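You operate a simulated robot arm through the tools that you are given. There is no shell and no other tool.

You run a simulated robot arm. Do the job below in one go: nothing can be reset, and whatever is moved stays where it is left.

Task
Wire the pump: relay, the fuse that the sheet names, grey plug; open the yellow valve, then switch on.

Only the result counts: the job must be done as asked and must still hold three seconds after the hand-in. Knocking over, shifting, dropping, spilling or breaking anything else fails it. Flat cloth is picked up by pressing the open fingertips on it (5 to 10 N) and closing them slowly along it; thin cloth reads only 2 to 8 mm in the jaws.

Robot
A 6-joint arm with a two-finger gripper, fixed in place. Base frame: the origin is at the foot of the arm, x ahead of it, y to its left, z up. Lengths are in mm, angles in rad, forces in N, time in s.
Its first joint turns from -2.897 to 2.897 rad. Payload 3.43 kg.
The tool frame sits at the grasp point between the pads (the TCP): z along the fingers, y along the line on which they close. The tips reach 20 mm beyond it. Largest opening 190 mm; the body of the gripper starts 248 mm behind the TCP.
Orientation is that of the tool frame in the base frame, as a unit quaternion [x, y, z, w]. With the fingers straight down and closing along the base's y, the tool's x points along the base's -x, its y along +y and its z along -z.

Tools
- The arm moves only by the tool send_rows. Its argument "moves" is text: rows parted by semicolons, each of 7 numbers parted by spaces: the turn, a rotation vector about the base's x, y, z in units of 90 degrees (1.0 is 90 degrees), then the shift along the base's x, y, z in units of 150 mm (1.0 is 150 mm), then the finger opening in mm, from 0 to 190. In form: rx ry rz dx dy dz fingers; .... A call has 1 to 20 rows; each row is the pose to reach, as a shift and turn from the pose commanded when the call began. A call with a number of a shift or a turn outside -1 to 1 is refused whole. A row lasts 0.2 s, in which the tool goes at most 50 mm and 0.15 rad; a call with a longer step from one row to the next is refused whole, and so is a gripper value outside its range. A pose out of reach is approached as far as the arm can. The call stops where the force on the tool passes 60 N (or 10 N more than at its start, if that is more) or the arm is blocked; 0.2 s more then pass. The fingers move at their own pace (about 153 mm/s each) and stop on an object; they squeeze with about 22 N. The grip force told is the motor's: it shows also when the fingers shut on nothing. Time passes only in rows, and 0.2 s behind the last, so rows that repeat a pose let the fingers close. The reply holds the time, the measured pose of the TCP, the force on the tool along the base axes, the opening and the grip force, in the units named above and with some noise, with the torque about the TCP (base axes, N m) and any sound that the robot's microphone picked up.
- Cameras (640 x 400 px; columns grow to the right, rows downward): "scene" is fixed at [220, 498.7, 1646]; the picture's right is [-0.94, -0.35, 0.00], its down [-0.22, 0.58, -0.78] and it looks along [0.27, -0.73, -0.62] (base axes); focal length 348 px, centre (320, 200). "wrist" rides on the gripper at [70, -8, -288] in the tool frame; the picture's right is [0.12, 0.99, 0.00], its down [-0.96, 0.12, -0.25] and it looks along [-0.25, 0.03, 0.97] (tool axes); focal length 261 px, centre (320, 200). There is no depth. A picture from a camera that has moved, and an enlarged one, comes with that camera's place and axes in the base frame and with its lens.
- capture(camera): a new picture of that camera. No time passes.
- raise_lower(by): slides the trunk up (or, below 0, down) by that many mm; the arm rides with it, the base frame stays. It gives what a move gives, with no picture.
- zoom(camera, box): a new picture of the part [left, top, right, bottom] of that camera's present view, enlarged. No time passes.
- sign_off(): hands the job in; it is judged then, once.

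Places have to be worked out from the pictures, the camera data and where the tool is seen. Open the gripper and draw the arm clear of the work before you hand the job in, unless the task says otherwise.

The tools are called after "Emit:" as a command line: name --argument value ..., lists and objects as JSON in quotes. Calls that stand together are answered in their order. send_rows: Moves the arm, as the interface text tells. Its arguments: {"type":"object","properties":{"moves":{"type":"string"}},"required":["moves"]} The other tools are called the same way: raise_lower (by) slides the trunk up or down; capture (camera) takes a picture; zoom (camera, box) takes an enlarged picture of a part of a camera's view; sign_off () hands the job in.

At the start:

```text
time_s: 0.0
tool_pos: [581.1, 59.7, 1271.6]
orientation: [0.0, 1.0, 0.0, 0.0]
wrist_force: [-0.7, -0.3, -0.1]
wrist_torque: [0.02, 0.03, 0.0]
gripper_width: 190.0
finger_force: 0.1
trunk travel left (down, up): [-200.0, 240.0]
```

scene: 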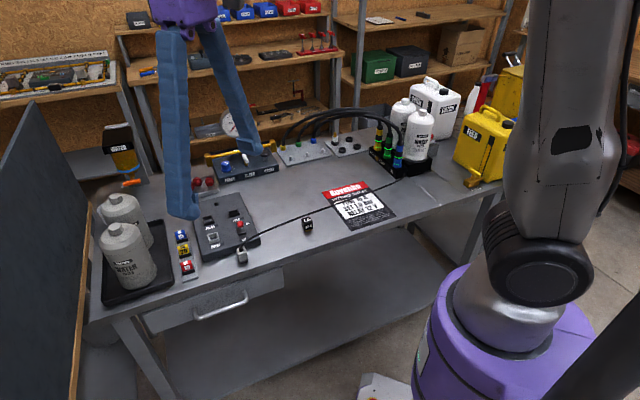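
wrist: 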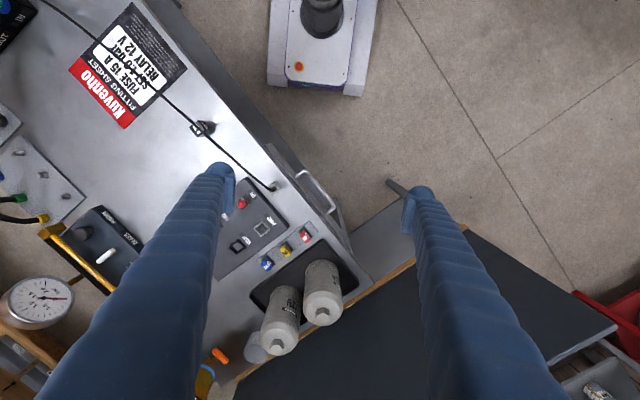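

I'll start by looking closely at the bench: the sheet, the panel, the fuses, and the plugs.

Emit:
zoom --camera "scene" --box '[80, 170, 280, 295]'

Emit:
zoom --camera "scene" --box '[280, 160, 440, 260]'

Emit:
zoom --camera "scene" --box '[190, 100, 440, 256]'

Emit:
zoom --camera "wrist" --box '[60, 0, 220, 100]'

Emit:
zoom --camera "wrist" --box '[190, 160, 350, 260]'

```text
3.20 times, centred on (180, 232) of scene
camera zoom: at [220.0, 498.7, 1646.0], right [-0.94, -0.35, 0.0], down [-0.22, 0.58, -0.78], along [0.27, -0.73, -0.62], focal length 1112 px, centre (768, 96)
```

zoom: 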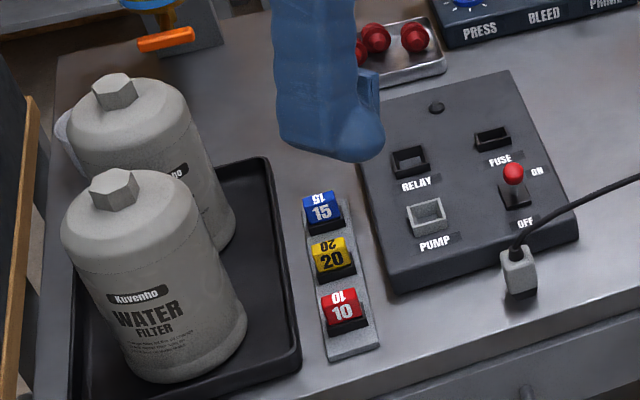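

```text
4.00 times, centred on (360, 210) of scene
camera zoom: at [220.0, 498.7, 1646.0], right [-0.94, -0.35, 0.0], down [-0.22, 0.58, -0.78], along [0.27, -0.73, -0.62], focal length 1390 px, centre (160, 160)
```

zoom: 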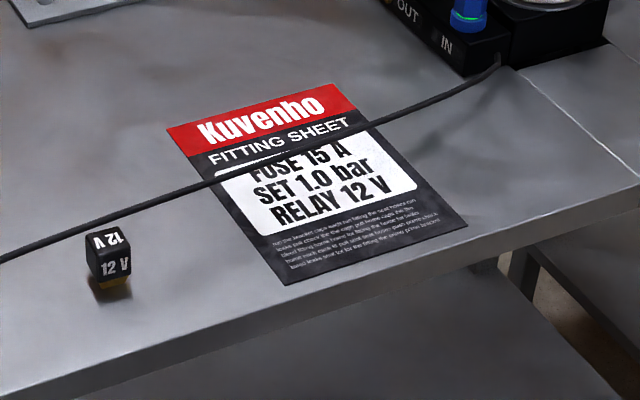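

```text
2.56 times, centred on (315, 178) of scene
camera zoom: at [220.0, 498.7, 1646.0], right [-0.94, -0.35, 0.0], down [-0.22, 0.58, -0.78], along [0.27, -0.73, -0.62], focal length 890 px, centre (333, 256)
```

zoom: 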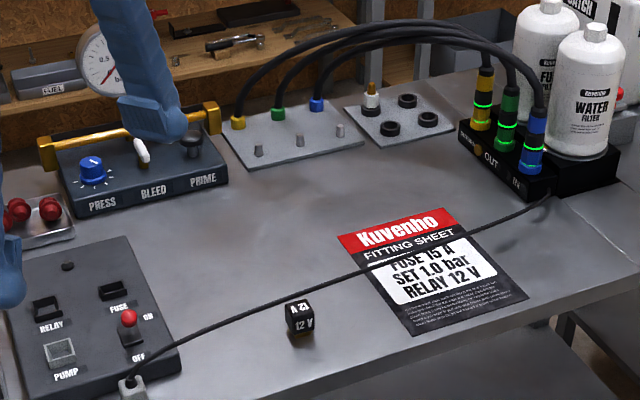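

```text
4.00 times, centred on (140, 50) of wrist
camera zoom: at [510.8, 52.4, 1558.9], right [-0.12, 0.99, 0.0], down [0.96, 0.12, 0.25], along [0.25, 0.03, -0.97], focal length 1043 px, centre (1040, 800)
```

zoom: 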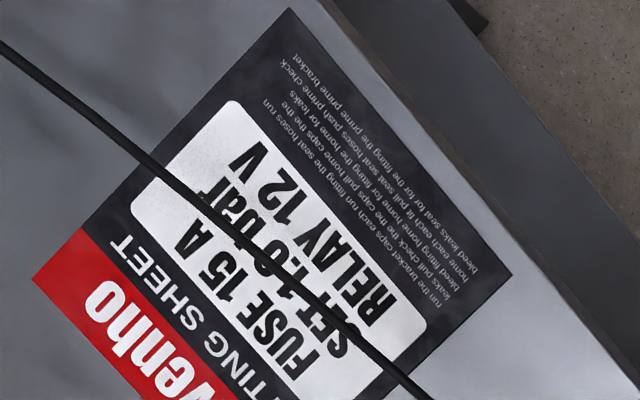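

```text
4.00 times, centred on (270, 210) of wrist
camera zoom: at [510.8, 52.4, 1558.9], right [-0.12, 0.99, 0.0], down [0.96, 0.12, 0.25], along [0.25, 0.03, -0.97], focal length 1043 px, centre (520, 160)
```

zoom: 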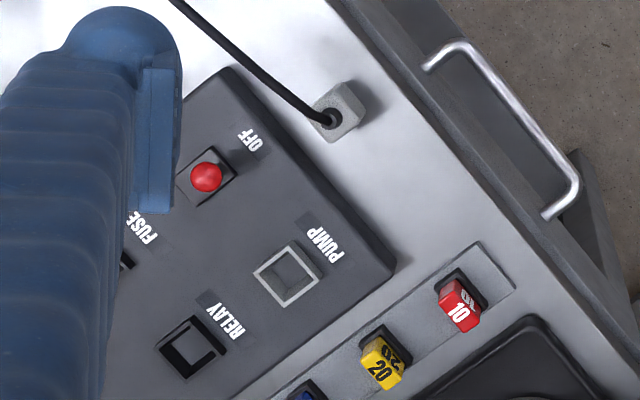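

The sheet calls for the 15 A (blue) fuse and the 12 V relay. Next I need to find the yellow valve and see the connectors.

Emit:
zoom --camera "scene" --box '[360, 80, 460, 180]'

Emit:
zoom --camera "scene" --box '[60, 110, 180, 200]'

Emit:
zoom --camera "scene" --box '[430, 90, 530, 200]'

Emit:
zoom --camera "scene" --box '[190, 110, 380, 200]'

Emit:
zoom --camera "scene" --box '[200, 200, 280, 270]'

Emit:
zoom --camera "wrist" --box '[0, 180, 220, 340]'

```text
4.00 times, centred on (410, 130) of scene
camera zoom: at [220.0, 498.7, 1646.0], right [-0.94, -0.35, 0.0], down [-0.22, 0.58, -0.78], along [0.27, -0.73, -0.62], focal length 1390 px, centre (-40, 480)
```

zoom: 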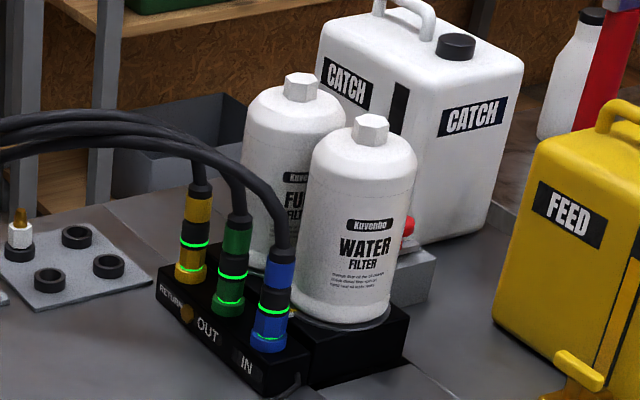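

```text
4.44 times, centred on (120, 155) of scene
camera zoom: at [220.0, 498.7, 1646.0], right [-0.94, -0.35, 0.0], down [-0.22, 0.58, -0.78], along [0.27, -0.73, -0.62], focal length 1545 px, centre (1209, 400)
```

zoom: 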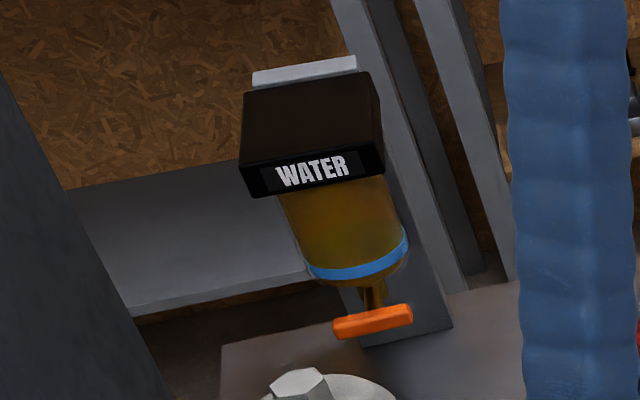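

```text
3.64 times, centred on (480, 145) of scene
camera zoom: at [220.0, 498.7, 1646.0], right [-0.94, -0.35, 0.0], down [-0.22, 0.58, -0.78], along [0.27, -0.73, -0.62], focal length 1264 px, centre (-262, 400)
```

zoom: 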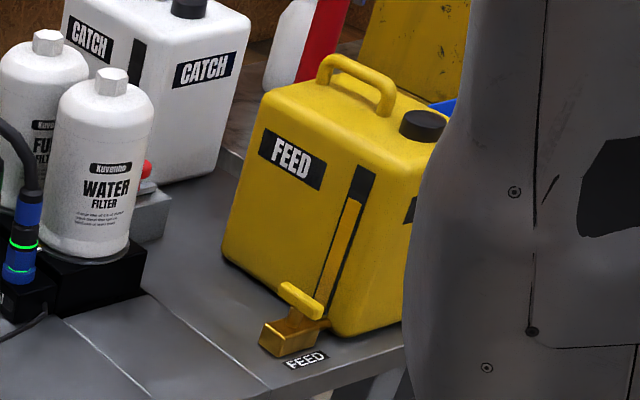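

```text
3.37 times, centred on (285, 155) of scene
camera zoom: at [220.0, 498.7, 1646.0], right [-0.94, -0.35, 0.0], down [-0.22, 0.58, -0.78], along [0.27, -0.73, -0.62], focal length 1171 px, centre (438, 352)
```

zoom: 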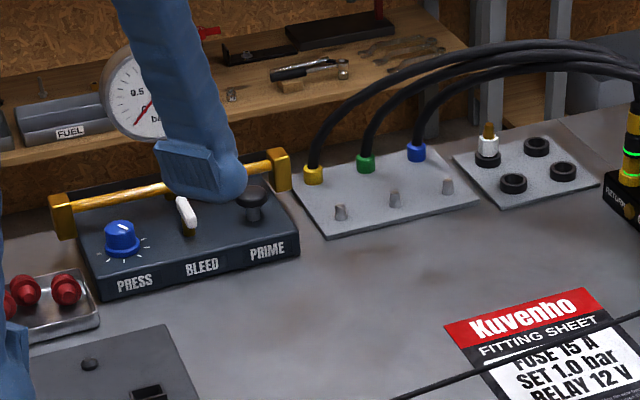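

```text
5.71 times, centred on (240, 235) of scene
camera zoom: at [220.0, 498.7, 1646.0], right [-0.94, -0.35, 0.0], down [-0.22, 0.58, -0.78], along [0.27, -0.73, -0.62], focal length 1986 px, centre (777, 0)
```

zoom: 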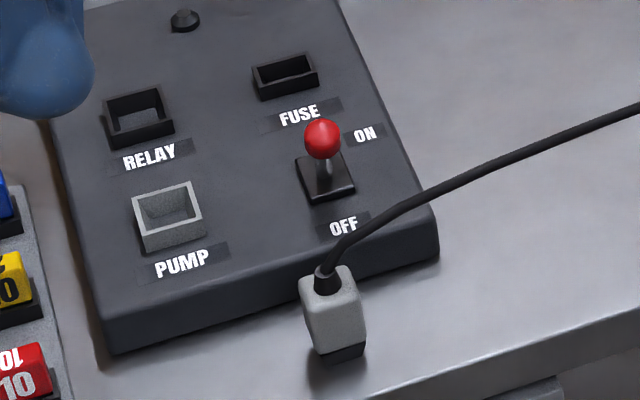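

```text
2.50 times, centred on (110, 260) of wrist
camera zoom: at [510.8, 52.4, 1558.9], right [-0.12, 0.99, 0.0], down [0.96, 0.12, 0.25], along [0.25, 0.03, -0.97], focal length 652 px, centre (845, 50)
```

zoom: 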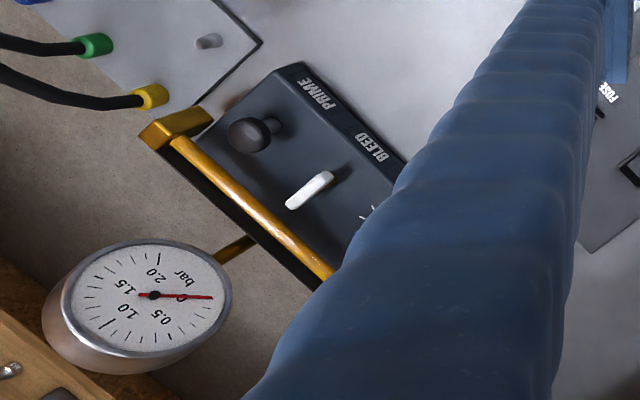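

The yellow valve must be the tap on the yellow FEED canister; the blue fuse is 15 A. I'll move the tool over the panel area for a more precise wrist view.

Emit:
send_rows --moves "0 0 0 0.2 -0.2 -0.1 190; 0 0 0 0.4 -0.4 -0.2 190; 0 0 0 0.6 -0.6 -0.3 190; 0 0 0 0.8 -0.8 -0.4 190; 0 0 0 0.8 -0.8 -0.4 190"

Emit:
capture --camera "wrist"

Emit:
capture --camera "scene"

```text
time_s: 1.2
tool_pos: [701.1, -60.5, 1214.7]
orientation: [0.0, 1.0, 0.0, 0.0]
wrist_force: [-0.1, -0.8, 0.4]
wrist_torque: [0.07, -0.03, -0.03]
gripper_width: 189.8
finger_force: 0.0
trunk travel left (down, up): [-200.0, 240.0]
```

```text
taken
camera wrist: at [630.9, -66.9, 1501.6], right [-0.12, 0.99, 0.0], down [0.96, 0.12, 0.25], along [0.25, 0.03, -0.97], focal length 261 px, centre (320, 200)
```

wrist: 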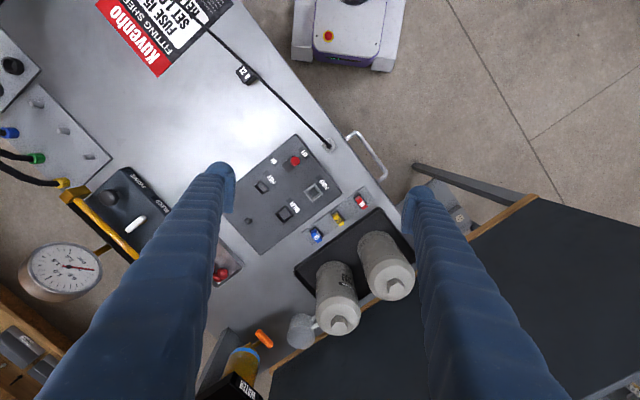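

```text
taken
```

scene: 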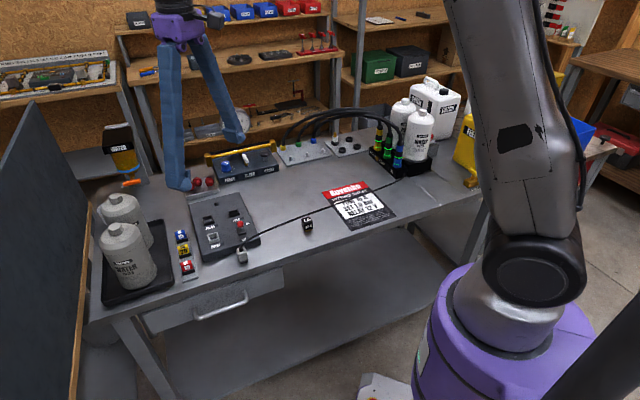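

The panel is in clear view. I'll zoom in on it and the parts for exact pixel positions.

Emit:
zoom --camera "wrist" --box '[230, 125, 390, 225]'

Emit:
zoom --camera "wrist" --box '[225, 50, 265, 100]'

Emit:
zoom --camera "wrist" --box '[290, 180, 390, 250]'

```text
4.00 times, centred on (310, 175) of wrist
camera zoom: at [630.9, -66.9, 1501.6], right [-0.12, 0.99, 0.0], down [0.96, 0.12, 0.25], along [0.25, 0.03, -0.97], focal length 1043 px, centre (360, 300)
```

zoom: 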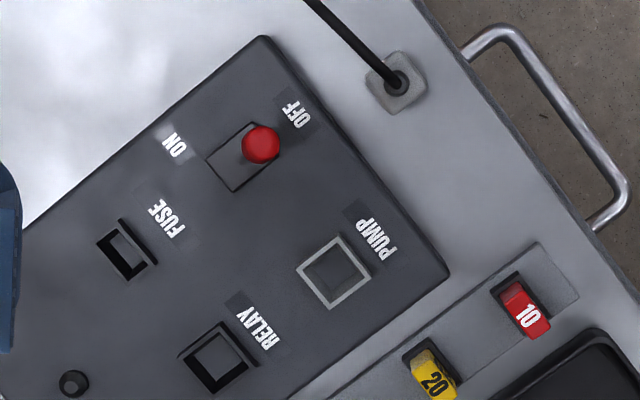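

```text
8.00 times, centred on (245, 75) of wrist
camera zoom: at [630.9, -66.9, 1501.6], right [-0.12, 0.99, 0.0], down [0.96, 0.12, 0.25], along [0.25, 0.03, -0.97], focal length 2085 px, centre (920, 1200)
```

zoom: 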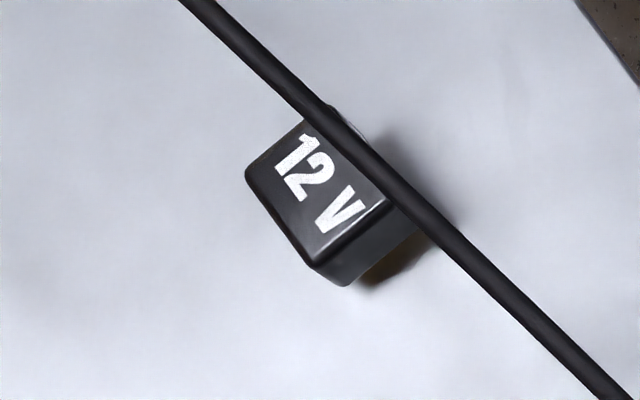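

```text
5.71 times, centred on (340, 215) of wrist
camera zoom: at [630.9, -66.9, 1501.6], right [-0.12, 0.99, 0.0], down [0.96, 0.12, 0.25], along [0.25, 0.03, -0.97], focal length 1489 px, centre (206, 114)
```

zoom: 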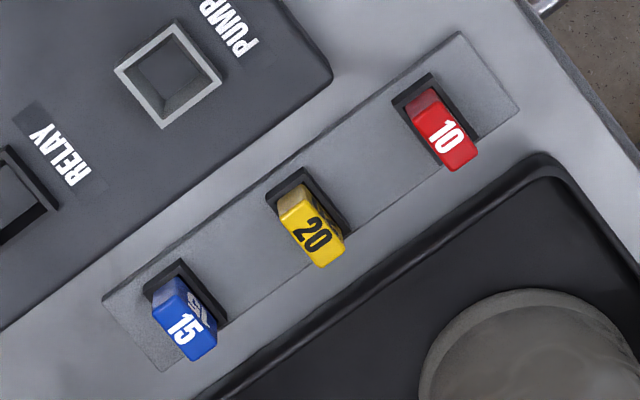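

From the two views the bench top sits around z≈900 with its axes turned about 45° to the base. I'll turn the tool +45° so the fingers close along the panel's depth direction, and go lower over the panel.

Emit:
send_rows --moves "0 0 0.083 0.065 -0.055 -0.08 190; 0 0 0.167 0.13 -0.11 -0.16 190; 0 0 0.25 0.195 -0.165 -0.24 190; 0 0 0.333 0.26 -0.22 -0.32 190; 0 0 0.417 0.325 -0.275 -0.4 190; 0 0 0.5 0.39 -0.33 -0.48 190; 0 0 0.5 0.39 -0.33 -0.48 190"

Emit:
capture --camera "wrist"

Emit:
capture --camera "scene"

```text
time_s: 2.8
tool_pos: [760.5, -108.1, 1139.9]
orientation: [-0.384, 0.923, 0.0, 0.0]
wrist_force: [-0.2, -0.3, 0.5]
wrist_torque: [0.06, -0.03, 0.02]
gripper_width: 190.0
finger_force: 0.3
trunk travel left (down, up): [-200.0, 240.0]
```

```text
taken
camera wrist: at [717.4, -163.0, 1427.4], right [-0.79, 0.62, 0.0], down [0.6, 0.76, 0.25], along [0.15, 0.19, -0.97], focal length 261 px, centre (320, 200)
```

wrist: 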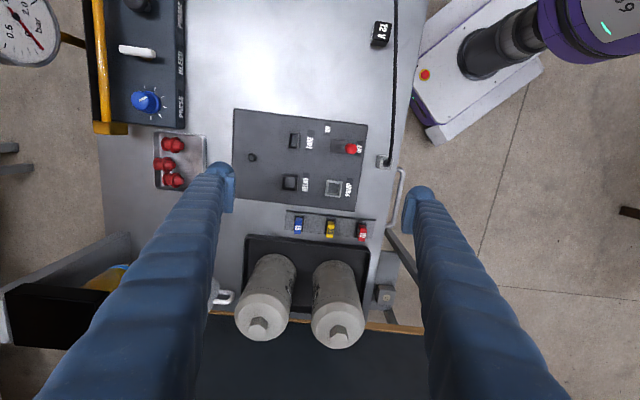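

```text
taken
```

scene: 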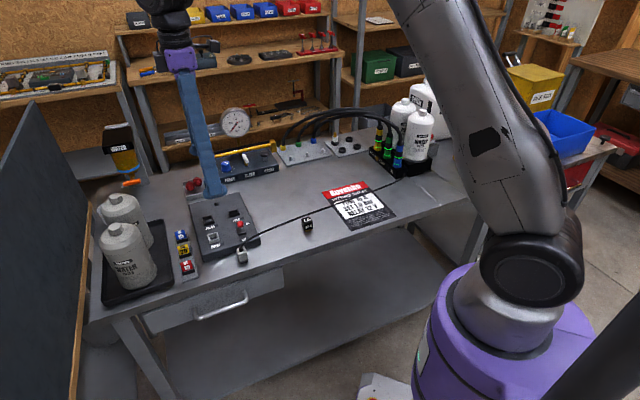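

The panel is now nearly square to the tool. I'll zoom in on each portion.

Emit:
zoom --camera "wrist" --box '[230, 105, 390, 245]'

Emit:
zoom --camera "wrist" --box '[360, 10, 410, 60]'

Emit:
zoom --camera "wrist" --box '[270, 195, 380, 265]'

Emit:
zoom --camera "wrist" --box '[350, 130, 410, 180]'

```text
2.86 times, centred on (310, 175) of wrist
camera zoom: at [717.4, -163.0, 1427.4], right [-0.79, 0.62, 0.0], down [0.6, 0.76, 0.25], along [0.15, 0.19, -0.97], focal length 745 px, centre (349, 271)
```

zoom: 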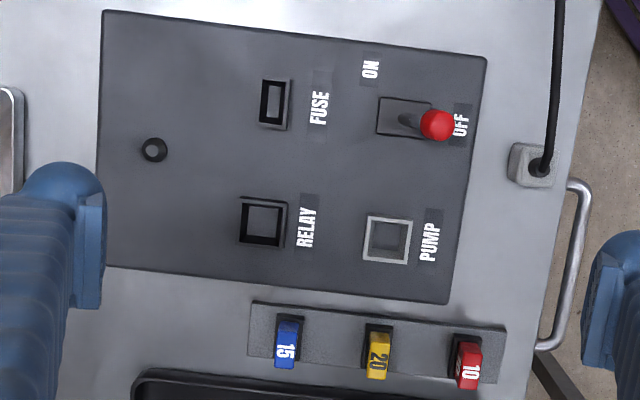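

```text
8.00 times, centred on (385, 35) of wrist
camera zoom: at [717.4, -163.0, 1427.4], right [-0.79, 0.62, 0.0], down [0.6, 0.76, 0.25], along [0.15, 0.19, -0.97], focal length 2085 px, centre (-200, 1520)
```

zoom: 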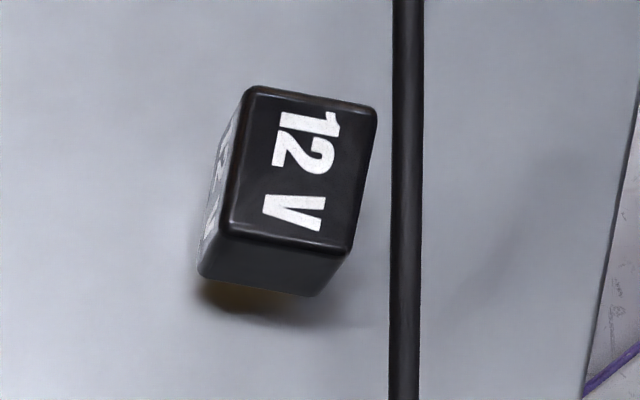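

```text
5.71 times, centred on (325, 230) of wrist
camera zoom: at [717.4, -163.0, 1427.4], right [-0.79, 0.62, 0.0], down [0.6, 0.76, 0.25], along [0.15, 0.19, -0.97], focal length 1489 px, centre (291, 29)
```

zoom: 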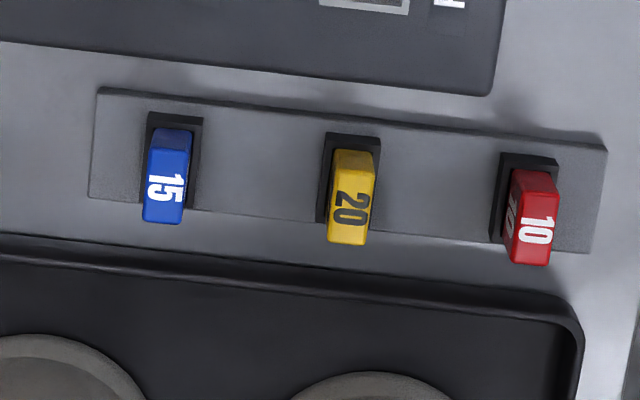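

```text
8.00 times, centred on (380, 155) of wrist
camera zoom: at [717.4, -163.0, 1427.4], right [-0.79, 0.62, 0.0], down [0.6, 0.76, 0.25], along [0.15, 0.19, -0.97], focal length 2085 px, centre (-160, 560)
```

zoom: 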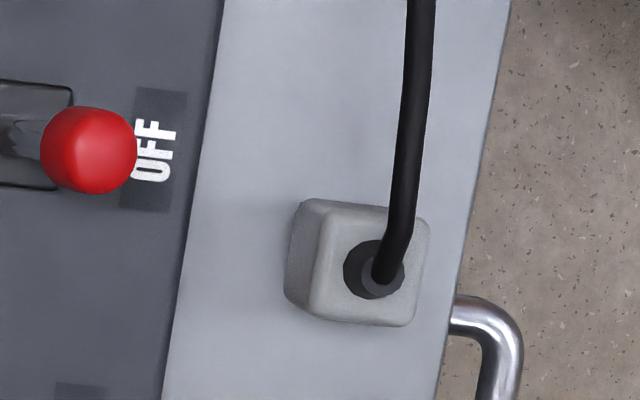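

Matching views puts the panel's socket rims near z≈940, the plug top near (654,-44,942), and the relay top near (540,-226,950). The cable runs right beside the relay, so I'll do the plug first, which pulls the cable away. Moving lower over the plug.

Emit:
send_rows --moves "0 0 0.002 -0.177 0.106 -0.167 190; 0 0 0.004 -0.354 0.212 -0.333 190; 0 0 0.006 -0.53 0.318 -0.5 160; 0 0 0.008 -0.707 0.424 -0.667 130; 0 0 0.008 -0.707 0.424 -0.667 120; 0 0 0.008 -0.707 0.424 -0.667 120"

Emit:
capture --camera "wrist"

Emit:
zoom --camera "wrist" --box '[260, 120, 380, 220]'

Emit:
zoom --camera "scene" --box '[190, 180, 330, 270]'

```text
time_s: 4.2
tool_pos: [653.8, -49.1, 1043.4]
orientation: [-0.388, 0.922, 0.0, 0.0]
wrist_force: [1.1, 1.0, 0.5]
wrist_torque: [0.02, 0.01, -0.02]
gripper_width: 120.0
finger_force: 0.0
trunk travel left (down, up): [-200.0, 240.0]
```

```text
taken
camera wrist: at [610.4, -103.5, 1330.1], right [-0.79, 0.61, 0.0], down [0.59, 0.77, 0.25], along [0.15, 0.2, -0.97], focal length 261 px, centre (320, 200)
```

wrist: 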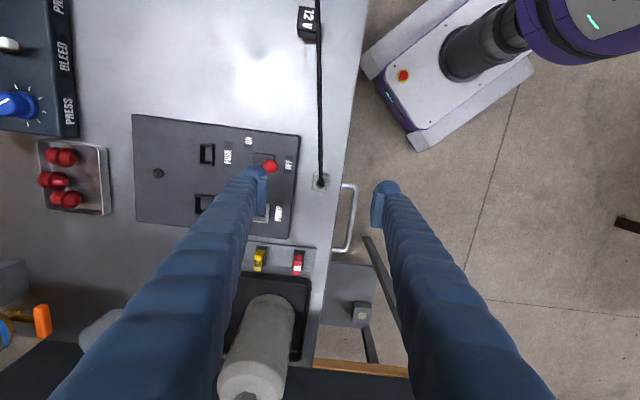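

```text
4.00 times, centred on (320, 170) of wrist
camera zoom: at [610.4, -103.5, 1330.1], right [-0.79, 0.61, 0.0], down [0.59, 0.77, 0.25], along [0.15, 0.2, -0.97], focal length 1043 px, centre (320, 320)
```

zoom: 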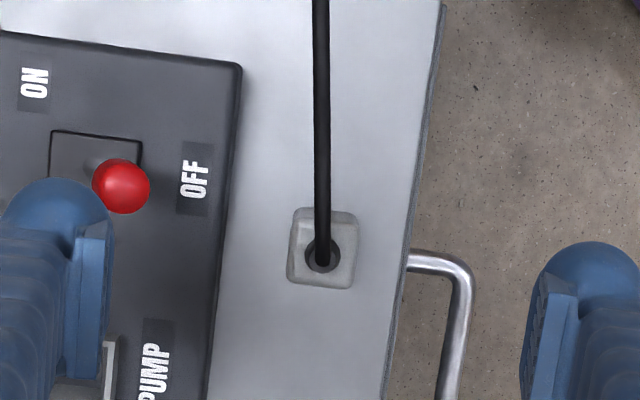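

```text
4.44 times, centred on (260, 225) of scene
camera zoom: at [220.0, 498.7, 1646.0], right [-0.94, -0.35, 0.0], down [-0.22, 0.58, -0.78], along [0.27, -0.73, -0.62], focal length 1545 px, centre (587, 89)
```

zoom: 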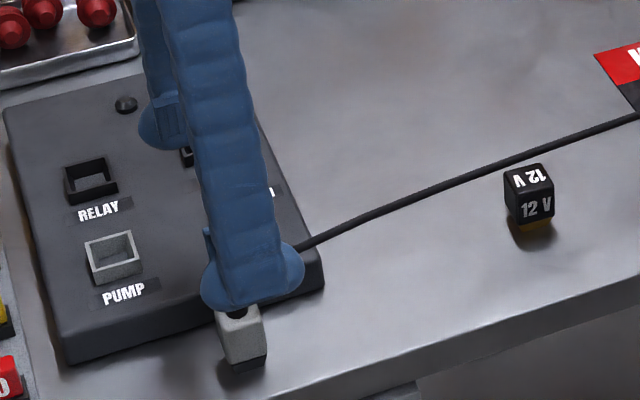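

Plug gland is at about (655,-43), yaw 45.7° matches the panel. I'll narrow the fingers and descend part-way to check alignment.

Emit:
send_rows --moves "0 0 0 0 0.031 0 80; 0 0 0 0 0.031 -0.1 44; 0 0 0 0 0.031 -0.2 44; 0 0 0 0 0.031 -0.3 44; 0 0 0 0 0.031 -0.4 44; 0 0 0 0 0.031 -0.4 44; 0 0 0 0 0.031 -0.4 44"

Emit:
zoom --camera "wrist" --box '[260, 120, 380, 220]'

Emit:
zoom --camera "scene" --box '[190, 180, 330, 270]'

```text
time_s: 5.8
tool_pos: [652.5, -42.2, 979.5]
orientation: [-0.389, 0.921, 0.0, 0.0]
wrist_force: [-0.1, -0.4, 0.2]
wrist_torque: [-0.01, -0.02, -0.01]
gripper_width: 44.0
finger_force: 0.1
trunk travel left (down, up): [-200.0, 240.0]
```

```text
4.00 times, centred on (320, 170) of wrist
camera zoom: at [610.4, -97.8, 1266.3], right [-0.79, 0.61, 0.0], down [0.59, 0.77, 0.25], along [0.15, 0.2, -0.97], focal length 1043 px, centre (320, 320)
```

zoom: 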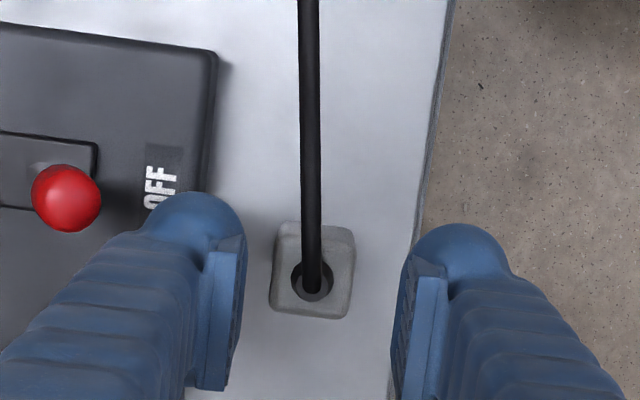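

```text
4.44 times, centred on (260, 225) of scene
camera zoom: at [220.0, 498.7, 1646.0], right [-0.94, -0.35, 0.0], down [-0.22, 0.58, -0.78], along [0.27, -0.73, -0.62], focal length 1545 px, centre (587, 89)
```

zoom: 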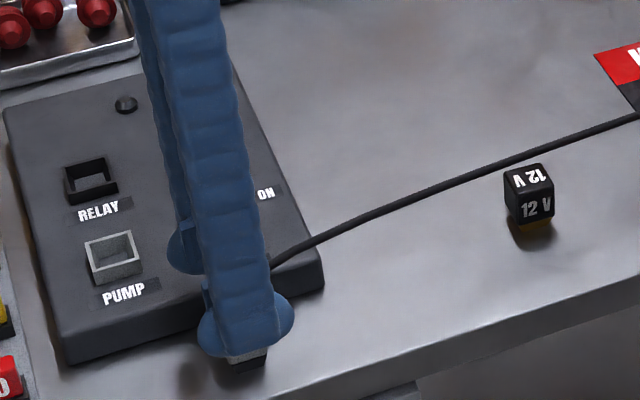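

The fingers look bulkier than 16 mm near the tips; I'll look closer before descending beside the panel.

Emit:
zoom --camera "wrist" --box '[270, 150, 350, 220]'

Emit:
zoom --camera "scene" --box '[220, 225, 270, 265]'

Emit:
capture --camera "scene"

```text
5.71 times, centred on (310, 185) of wrist
camera zoom: at [610.4, -97.8, 1266.3], right [-0.79, 0.61, 0.0], down [0.59, 0.77, 0.25], along [0.15, 0.2, -0.97], focal length 1489 px, centre (377, 286)
```

zoom: 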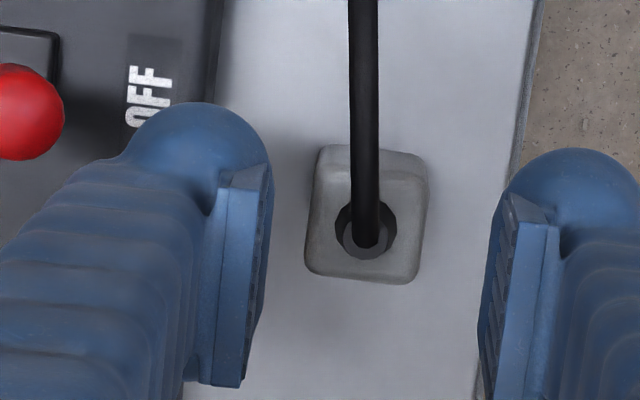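

```text
10.00 times, centred on (245, 245) of scene
camera zoom: at [220.0, 498.7, 1646.0], right [-0.94, -0.35, 0.0], down [-0.22, 0.58, -0.78], along [0.27, -0.73, -0.62], focal length 3476 px, centre (1070, -250)
```

zoom: 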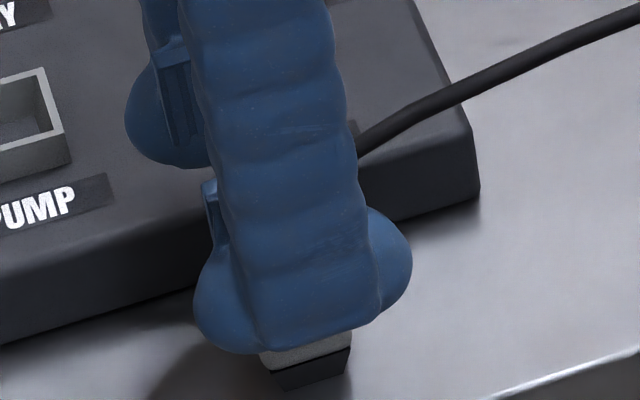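

```text
taken
```

scene: 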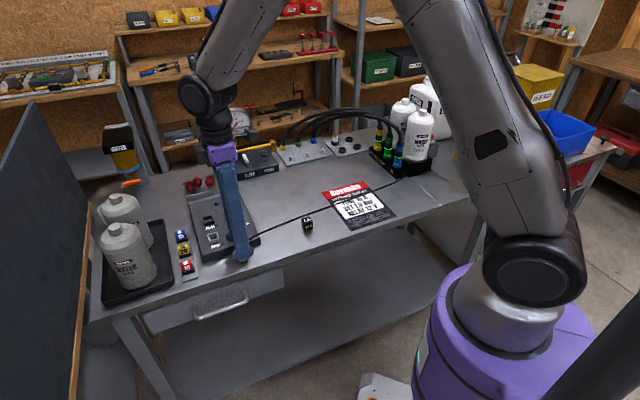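

Dome tips taper, so a slight forward offset and a high grip clear the panel. Descending to TCP z≈945 around the plug with 40 mm opening.

Emit:
send_rows --moves "0 0 0 0 0.019 0 40; 0 0 0 0 0.019 -0.06 40; 0 0 0 0 0.019 -0.12 40; 0 0 0 0 0.019 -0.18 40; 0 0 0 0 0.019 -0.23 40; 0 0 0 0 0.019 -0.23 40"

Emit:
zoom --camera "wrist" --box '[270, 150, 370, 230]'

Emit:
zoom --camera "scene" --box '[215, 225, 275, 275]'

```text
time_s: 7.2
tool_pos: [652.8, -39.0, 945.8]
orientation: [-0.388, 0.922, 0.0, 0.0]
wrist_force: [0.0, -0.3, -0.2]
wrist_torque: [-0.01, 0.0, 0.05]
gripper_width: 40.1
finger_force: 0.1
trunk travel left (down, up): [-200.0, 240.0]
```

```text
5.00 times, centred on (320, 190) of wrist
camera zoom: at [609.6, -93.5, 1232.8], right [-0.79, 0.61, 0.0], down [0.59, 0.77, 0.25], along [0.15, 0.2, -0.97], focal length 1303 px, centre (320, 250)
```

zoom: 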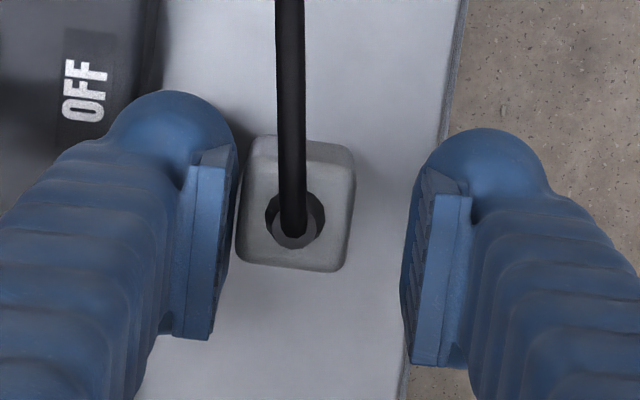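

```text
8.00 times, centred on (245, 250) of scene
camera zoom: at [220.0, 498.7, 1646.0], right [-0.94, -0.35, 0.0], down [-0.22, 0.58, -0.78], along [0.27, -0.73, -0.62], focal length 2781 px, centre (920, -200)
```

zoom: 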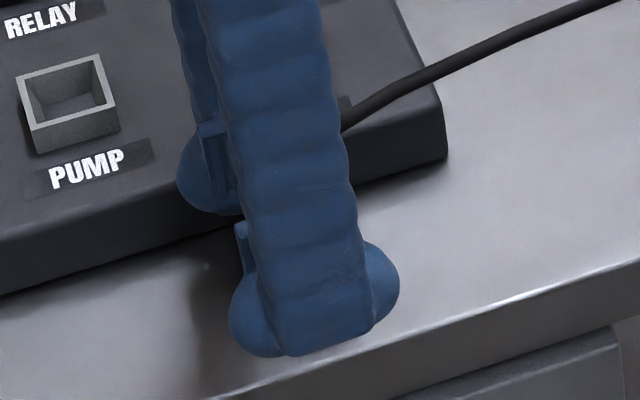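

Plug sits between the pads, about 5 mm toward the panel side. I'll recentre while closing and grip it.

Emit:
send_rows --moves "0 0 0 0.012 -0.012 0 34; 0 0 0 0.022 -0.022 0 30; 0 0 0 0.024 -0.023 0 26; 0 0 0 0.024 -0.023 0 20; 0 0 0 0.024 -0.023 0 15; 0 0 0 0.024 -0.023 0 15"

Emit:
zoom --camera "wrist" --box '[270, 150, 370, 230]'

```text
time_s: 8.6
tool_pos: [656.9, -42.6, 946.6]
orientation: [-0.389, 0.921, 0.0, 0.001]
wrist_force: [0.1, 0.1, -0.5]
wrist_torque: [0.0, 0.03, -0.01]
gripper_width: 24.4
finger_force: 22.3
trunk travel left (down, up): [-200.0, 240.0]
```

```text
5.00 times, centred on (320, 190) of wrist
camera zoom: at [613.7, -97.2, 1232.6], right [-0.79, 0.61, 0.0], down [0.59, 0.77, 0.25], along [0.15, 0.2, -0.97], focal length 1303 px, centre (320, 250)
```

zoom: 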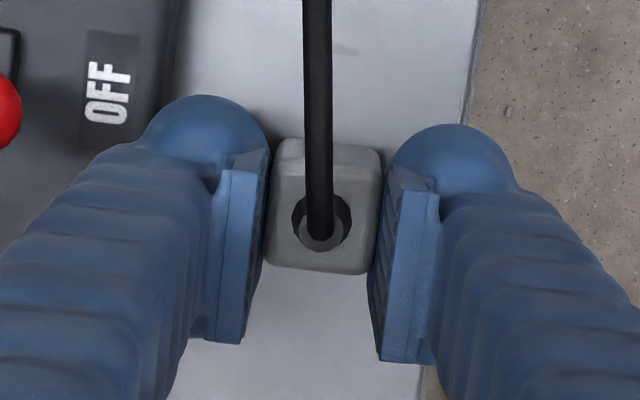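

Plug gripped (24.4 mm). Lifting 65 mm and carrying it over to the PUMP socket.

Emit:
send_rows --moves "0 0 0 0 0 0.08 15; 0 0 0 0 0 0.25 15; 0 0 0 0 0 0.43 15; 0 0 0 0.17 -0.035 0.43 15; 0 0 0 0.35 -0.073 0.43 15; 0 0 0 0.52 -0.109 0.43 15; 0 0 0 0.693 -0.149 0.43 15; 0 0 0 0.693 -0.149 0.43 15; 0 0 0 0.693 -0.149 0.43 15"

Emit:
capture --camera "scene"

Emit:
zoom --camera "wrist" --box '[260, 130, 380, 230]'

Emit:
zoom --camera "scene" --box '[180, 190, 270, 260]'

```text
time_s: 10.6
tool_pos: [764.8, -64.6, 1007.7]
orientation: [-0.388, 0.922, -0.001, -0.001]
wrist_force: [0.1, -0.5, 0.2]
wrist_torque: [-0.03, -0.02, 0.01]
gripper_width: 25.0
finger_force: 22.0
trunk travel left (down, up): [-200.0, 240.0]
```

```text
taken
```

scene: 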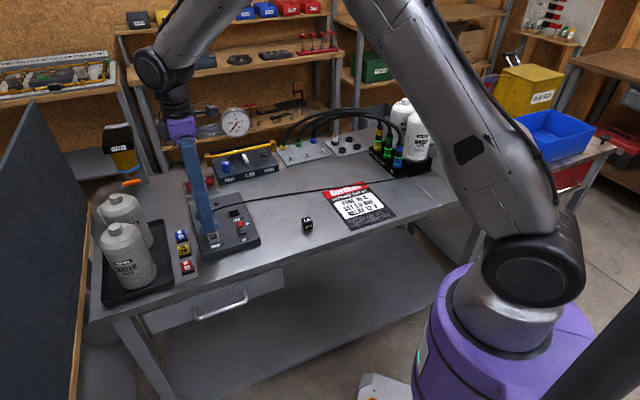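

```text
4.00 times, centred on (320, 180) of wrist
camera zoom: at [721.5, -119.8, 1295.5], right [-0.79, 0.61, 0.0], down [0.59, 0.77, 0.25], along [0.15, 0.2, -0.97], focal length 1043 px, centre (320, 280)
```

zoom: 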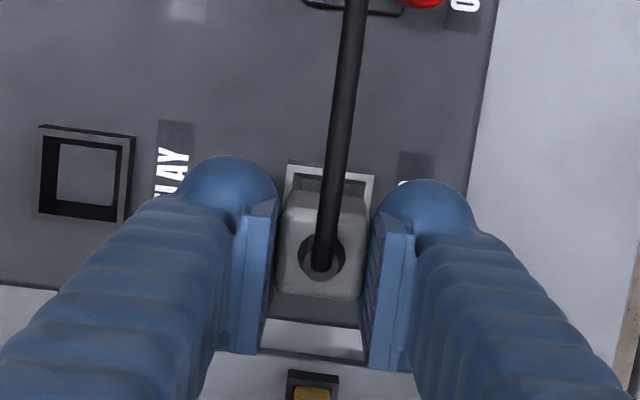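

```text
5.71 times, centred on (225, 225) of scene
camera zoom: at [220.0, 498.7, 1646.0], right [-0.94, -0.35, 0.0], down [-0.22, 0.58, -0.78], along [0.27, -0.73, -0.62], focal length 1986 px, centre (863, 57)
```

zoom: 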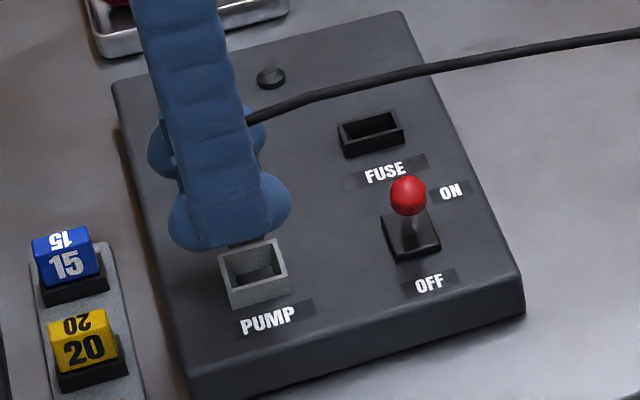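

Plug hangs over PUMP, but the measured x differs by ~3.5 mm from the command; I'll hold still a moment and re-measure.

Emit:
send_rows --moves "0 0 0 0 0 0 15; 0 0 0 0 0 0 15; 0 0 0 0 0 0 15"

Emit:
zoom --camera "wrist" --box '[280, 140, 360, 210]'

Emit:
zoom --camera "scene" --box '[190, 210, 240, 250]'

```text
time_s: 11.4
tool_pos: [764.4, -65.2, 1008.7]
orientation: [-0.388, 0.922, 0.0, 0.0]
wrist_force: [-0.2, 0.0, 0.1]
wrist_torque: [-0.01, -0.01, -0.02]
gripper_width: 24.5
finger_force: 22.1
trunk travel left (down, up): [-200.0, 240.0]
```

```text
5.71 times, centred on (320, 175) of wrist
camera zoom: at [721.2, -119.8, 1295.7], right [-0.79, 0.61, 0.0], down [0.59, 0.77, 0.25], along [0.15, 0.2, -0.97], focal length 1489 px, centre (320, 343)
```

zoom: 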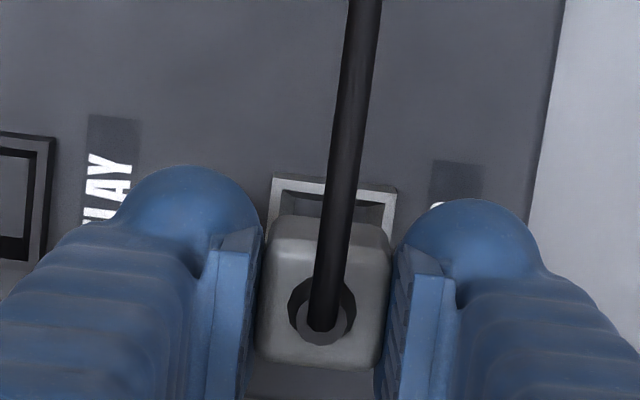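

```text
10.00 times, centred on (215, 230) of scene
camera zoom: at [220.0, 498.7, 1646.0], right [-0.94, -0.35, 0.0], down [-0.22, 0.58, -0.78], along [0.27, -0.73, -0.62], focal length 3476 px, centre (1370, -100)
```

zoom: 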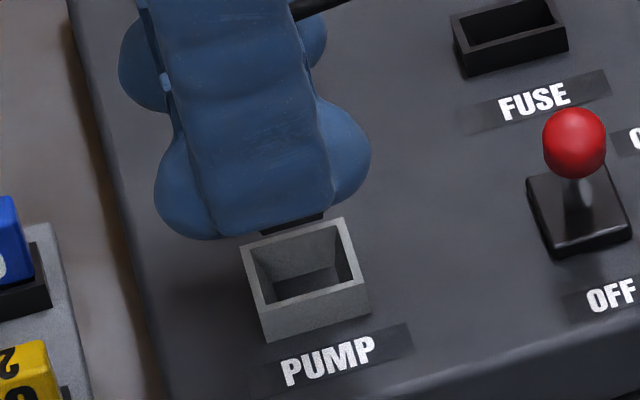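

Measured pose confirms a ~3 mm offset from the command, so I'll work from measurements. Shifting ~2 mm and lowering until the plug is just above the rim.

Emit:
send_rows --moves "0 0 0 -0.013 -0.003 -0.05 15; 0 0 0 -0.013 -0.003 -0.1 15; 0 0 0 -0.013 -0.003 -0.14 15; 0 0 0 -0.013 -0.003 -0.14 15; 0 0 0 -0.013 -0.003 -0.14 15"

Emit:
zoom --camera "wrist" --box '[280, 140, 360, 210]'

Emit:
zoom --camera "scene" --box '[190, 210, 240, 250]'

```text
time_s: 12.6
tool_pos: [760.4, -65.0, 989.0]
orientation: [-0.389, 0.921, 0.0, 0.0]
wrist_force: [0.9, -0.3, 0.6]
wrist_torque: [0.02, -0.03, -0.02]
gripper_width: 24.6
finger_force: 21.9
trunk travel left (down, up): [-200.0, 240.0]
```

```text
5.71 times, centred on (320, 175) of wrist
camera zoom: at [718.3, -119.2, 1276.1], right [-0.79, 0.61, 0.0], down [0.59, 0.77, 0.25], along [0.15, 0.2, -0.97], focal length 1489 px, centre (320, 343)
```

zoom: 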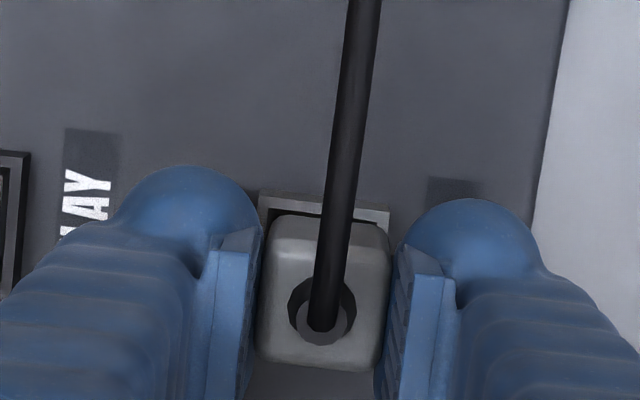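

```text
10.00 times, centred on (215, 230) of scene
camera zoom: at [220.0, 498.7, 1646.0], right [-0.94, -0.35, 0.0], down [-0.22, 0.58, -0.78], along [0.27, -0.73, -0.62], focal length 3476 px, centre (1370, -100)
```

zoom: 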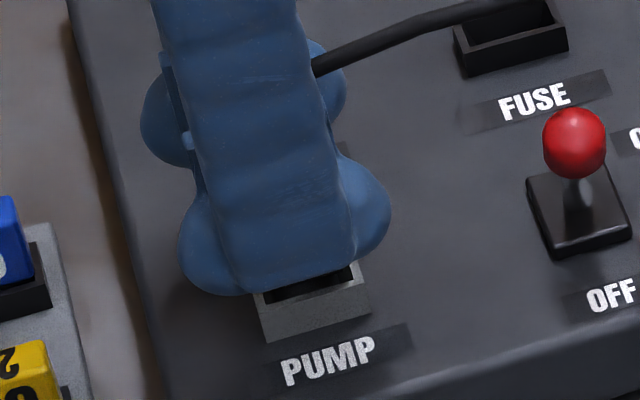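

Scene view shows the plug's black foot within the rim; calculation suggests ~1 mm correction. Applying it and lowering gently in small steps.

Emit:
send_rows --moves "0 0 0 0.007 -0.004 0 15; 0 0 0 0.007 -0.004 -0.02 15; 0 0 0 0.007 -0.004 -0.04 15; 0 0 0 0.007 -0.004 -0.06 15; 0 0 0 0.007 -0.004 -0.08 15; 0 0 0 0.007 -0.004 -0.08 15"

Emit:
zoom --camera "wrist" --box '[280, 140, 360, 210]'

Emit:
zoom --camera "scene" --box '[190, 210, 240, 250]'

```text
time_s: 14.0
tool_pos: [761.5, -64.5, 977.3]
orientation: [-0.389, 0.921, 0.0, 0.0]
wrist_force: [6.8, 5.5, 5.4]
wrist_torque: [0.18, -0.3, -0.08]
gripper_width: 24.7
finger_force: 21.6
trunk travel left (down, up): [-200.0, 240.0]
```

```text
5.71 times, centred on (320, 175) of wrist
camera zoom: at [718.3, -119.5, 1264.4], right [-0.79, 0.61, 0.0], down [0.59, 0.77, 0.25], along [0.15, 0.2, -0.97], focal length 1489 px, centre (320, 343)
```

zoom: 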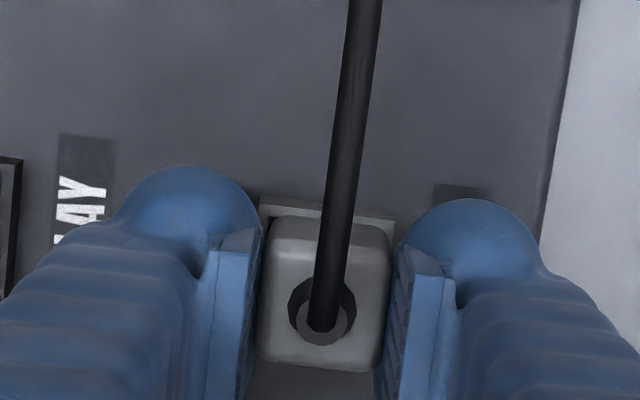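

```text
10.00 times, centred on (215, 230) of scene
camera zoom: at [220.0, 498.7, 1646.0], right [-0.94, -0.35, 0.0], down [-0.22, 0.58, -0.78], along [0.27, -0.73, -0.62], focal length 3476 px, centre (1370, -100)
```

zoom: 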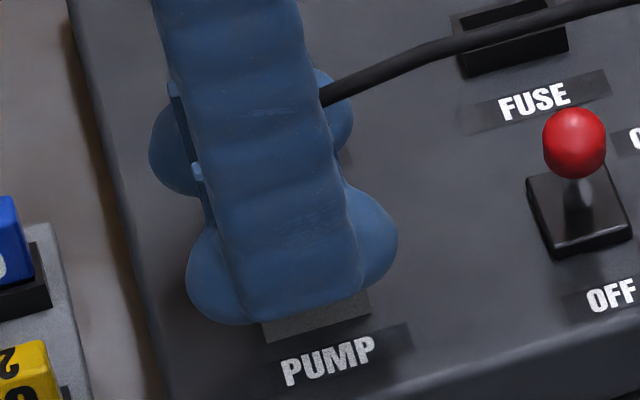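

Contact: the force of ~9 N pushes along +a (and 5 N up), so the plug foot has entered against the back-side wall. Shifting ~1 mm along +a and continuing down.

Emit:
send_rows --moves "0 0 0 0.005 0.005 0 15; 0 0 0 0.005 0.005 -0.015 15; 0 0 0 0.005 0.005 -0.03 15; 0 0 0 0.005 0.005 -0.03 15"

```text
time_s: 15.0
tool_pos: [762.0, -64.7, 973.5]
orientation: [-0.388, 0.922, -0.001, 0.001]
wrist_force: [13.7, -4.3, 20.3]
wrist_torque: [-0.1, -0.16, 0.03]
gripper_width: 24.6
finger_force: 21.9
trunk travel left (down, up): [-200.0, 240.0]
```

Now forces push toward +b and a little +a; I'll follow that by ~1 mm without lowering further.

Emit:
send_rows --moves "0 0 0 0.007 -0.002 0.007 15; 0 0 0 0.007 -0.002 0 15; 0 0 0 0.007 -0.002 0 15"

Emit:
zoom --camera "wrist" --box '[280, 140, 360, 210]'

Emit:
zoom --camera "scene" --box '[190, 210, 240, 250]'

```text
time_s: 15.8
tool_pos: [762.6, -65.7, 971.8]
orientation: [-0.388, 0.922, 0.001, -0.001]
wrist_force: [6.5, -6.4, 19.7]
wrist_torque: [-0.19, 0.06, -0.04]
gripper_width: 24.3
finger_force: 22.2
trunk travel left (down, up): [-200.0, 240.0]
```

```text
5.71 times, centred on (320, 175) of wrist
camera zoom: at [718.8, -120.0, 1260.0], right [-0.79, 0.61, 0.0], down [0.59, 0.77, 0.25], along [0.15, 0.2, -0.97], focal length 1489 px, centre (320, 343)
```

zoom: 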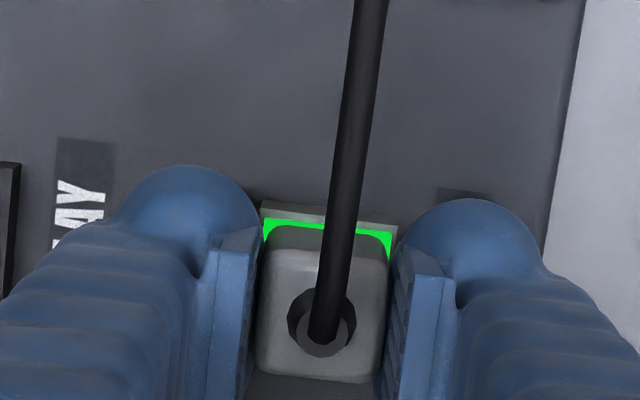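

```text
10.00 times, centred on (215, 230) of scene
camera zoom: at [220.0, 498.7, 1646.0], right [-0.94, -0.35, 0.0], down [-0.22, 0.58, -0.78], along [0.27, -0.73, -0.62], focal length 3476 px, centre (1370, -100)
```

zoom: 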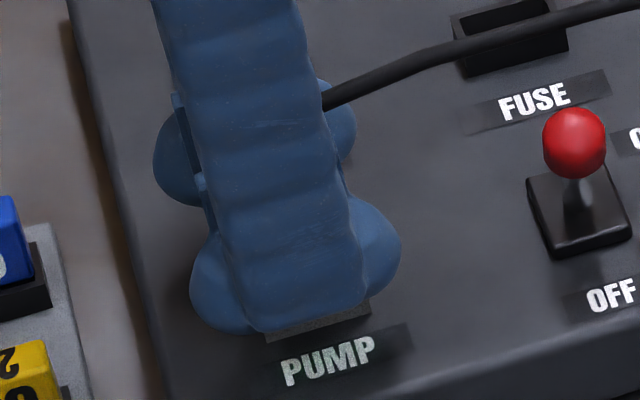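

A green ring lit around the plug: it has seated. I'll push slightly further to make sure, then check.

Emit:
send_rows --moves "0 0 0 0 0 -0.01 15; 0 0 0 0 0 -0.02 15; 0 0 0 0 0 -0.02 15"

Emit:
zoom --camera "wrist" --box '[280, 140, 360, 210]'

```text
time_s: 16.6
tool_pos: [762.8, -65.0, 969.7]
orientation: [-0.388, 0.922, 0.0, 0.0]
wrist_force: [10.3, -2.4, 18.7]
wrist_torque: [-0.04, -0.12, -0.02]
gripper_width: 24.8
finger_force: 22.2
trunk travel left (down, up): [-200.0, 240.0]
```

```text
5.71 times, centred on (320, 175) of wrist
camera zoom: at [718.5, -120.2, 1257.2], right [-0.79, 0.61, 0.0], down [0.59, 0.77, 0.25], along [0.15, 0.2, -0.97], focal length 1489 px, centre (320, 343)
```

zoom: 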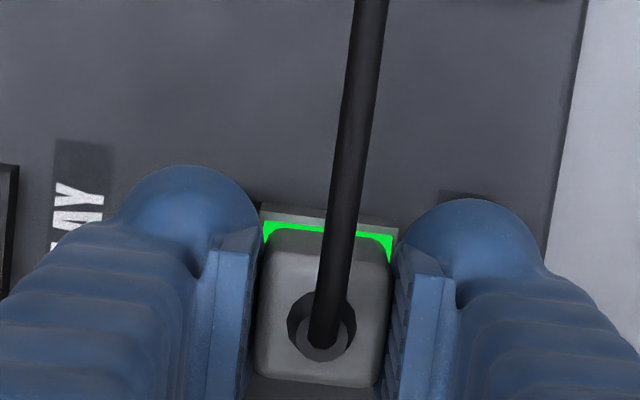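

The gripper slid on the plug, so it's fully down. Releasing and retreating straight up.

Emit:
send_rows --moves "0 0 0 0 0 0.005 30; 0 0 0 0 0 0.01 50; 0 0 0 0 0 0.01 50; 0 0 0 0 0 0.15 60; 0 0 0 0 0 0.4 60; 0 0 0 0 0 0.7 60; 0 0 0 0 0 1 60; 0 0 0 0 0 1 60"

Emit:
capture --camera "scene"

Emit:
zoom --camera "scene" --box '[180, 170, 320, 260]'

Emit:
capture --camera "wrist"

```text
time_s: 18.4
tool_pos: [763.9, -61.7, 1116.2]
orientation: [-0.388, 0.921, 0.0, -0.001]
wrist_force: [0.3, -0.9, -0.1]
wrist_torque: [-0.01, 0.02, -0.03]
gripper_width: 60.0
finger_force: 0.1
trunk travel left (down, up): [-200.0, 240.0]
```

```text
taken
```

scene: 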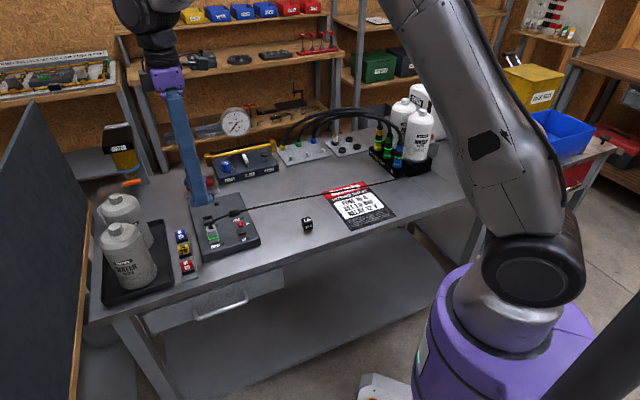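

```text
4.44 times, centred on (250, 215) of scene
camera zoom: at [220.0, 498.7, 1646.0], right [-0.94, -0.35, 0.0], down [-0.22, 0.58, -0.78], along [0.27, -0.73, -0.62], focal length 1545 px, centre (631, 133)
```

zoom: 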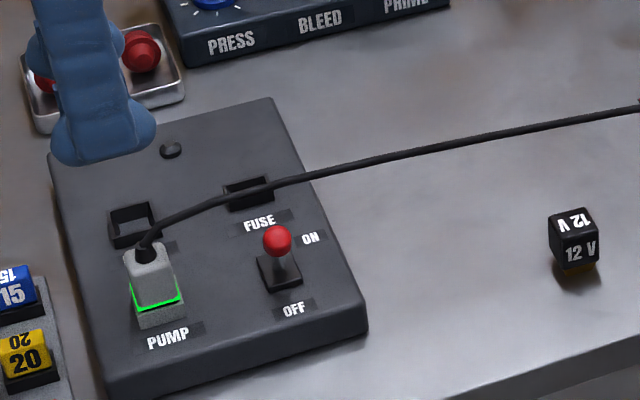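

```text
taken
camera wrist: at [720.9, -116.2, 1403.5], right [-0.79, 0.61, 0.0], down [0.59, 0.77, 0.25], along [0.15, 0.2, -0.97], focal length 261 px, centre (320, 200)
```

wrist: 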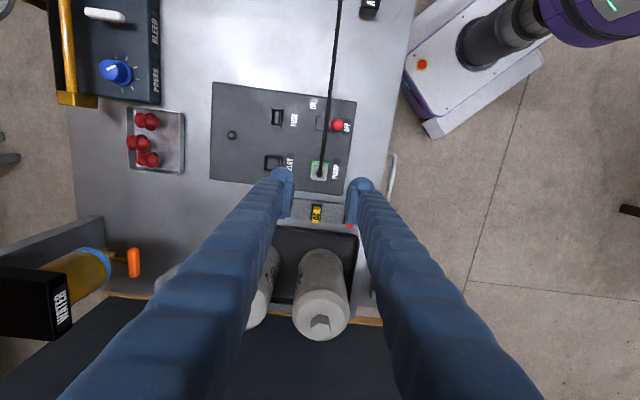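

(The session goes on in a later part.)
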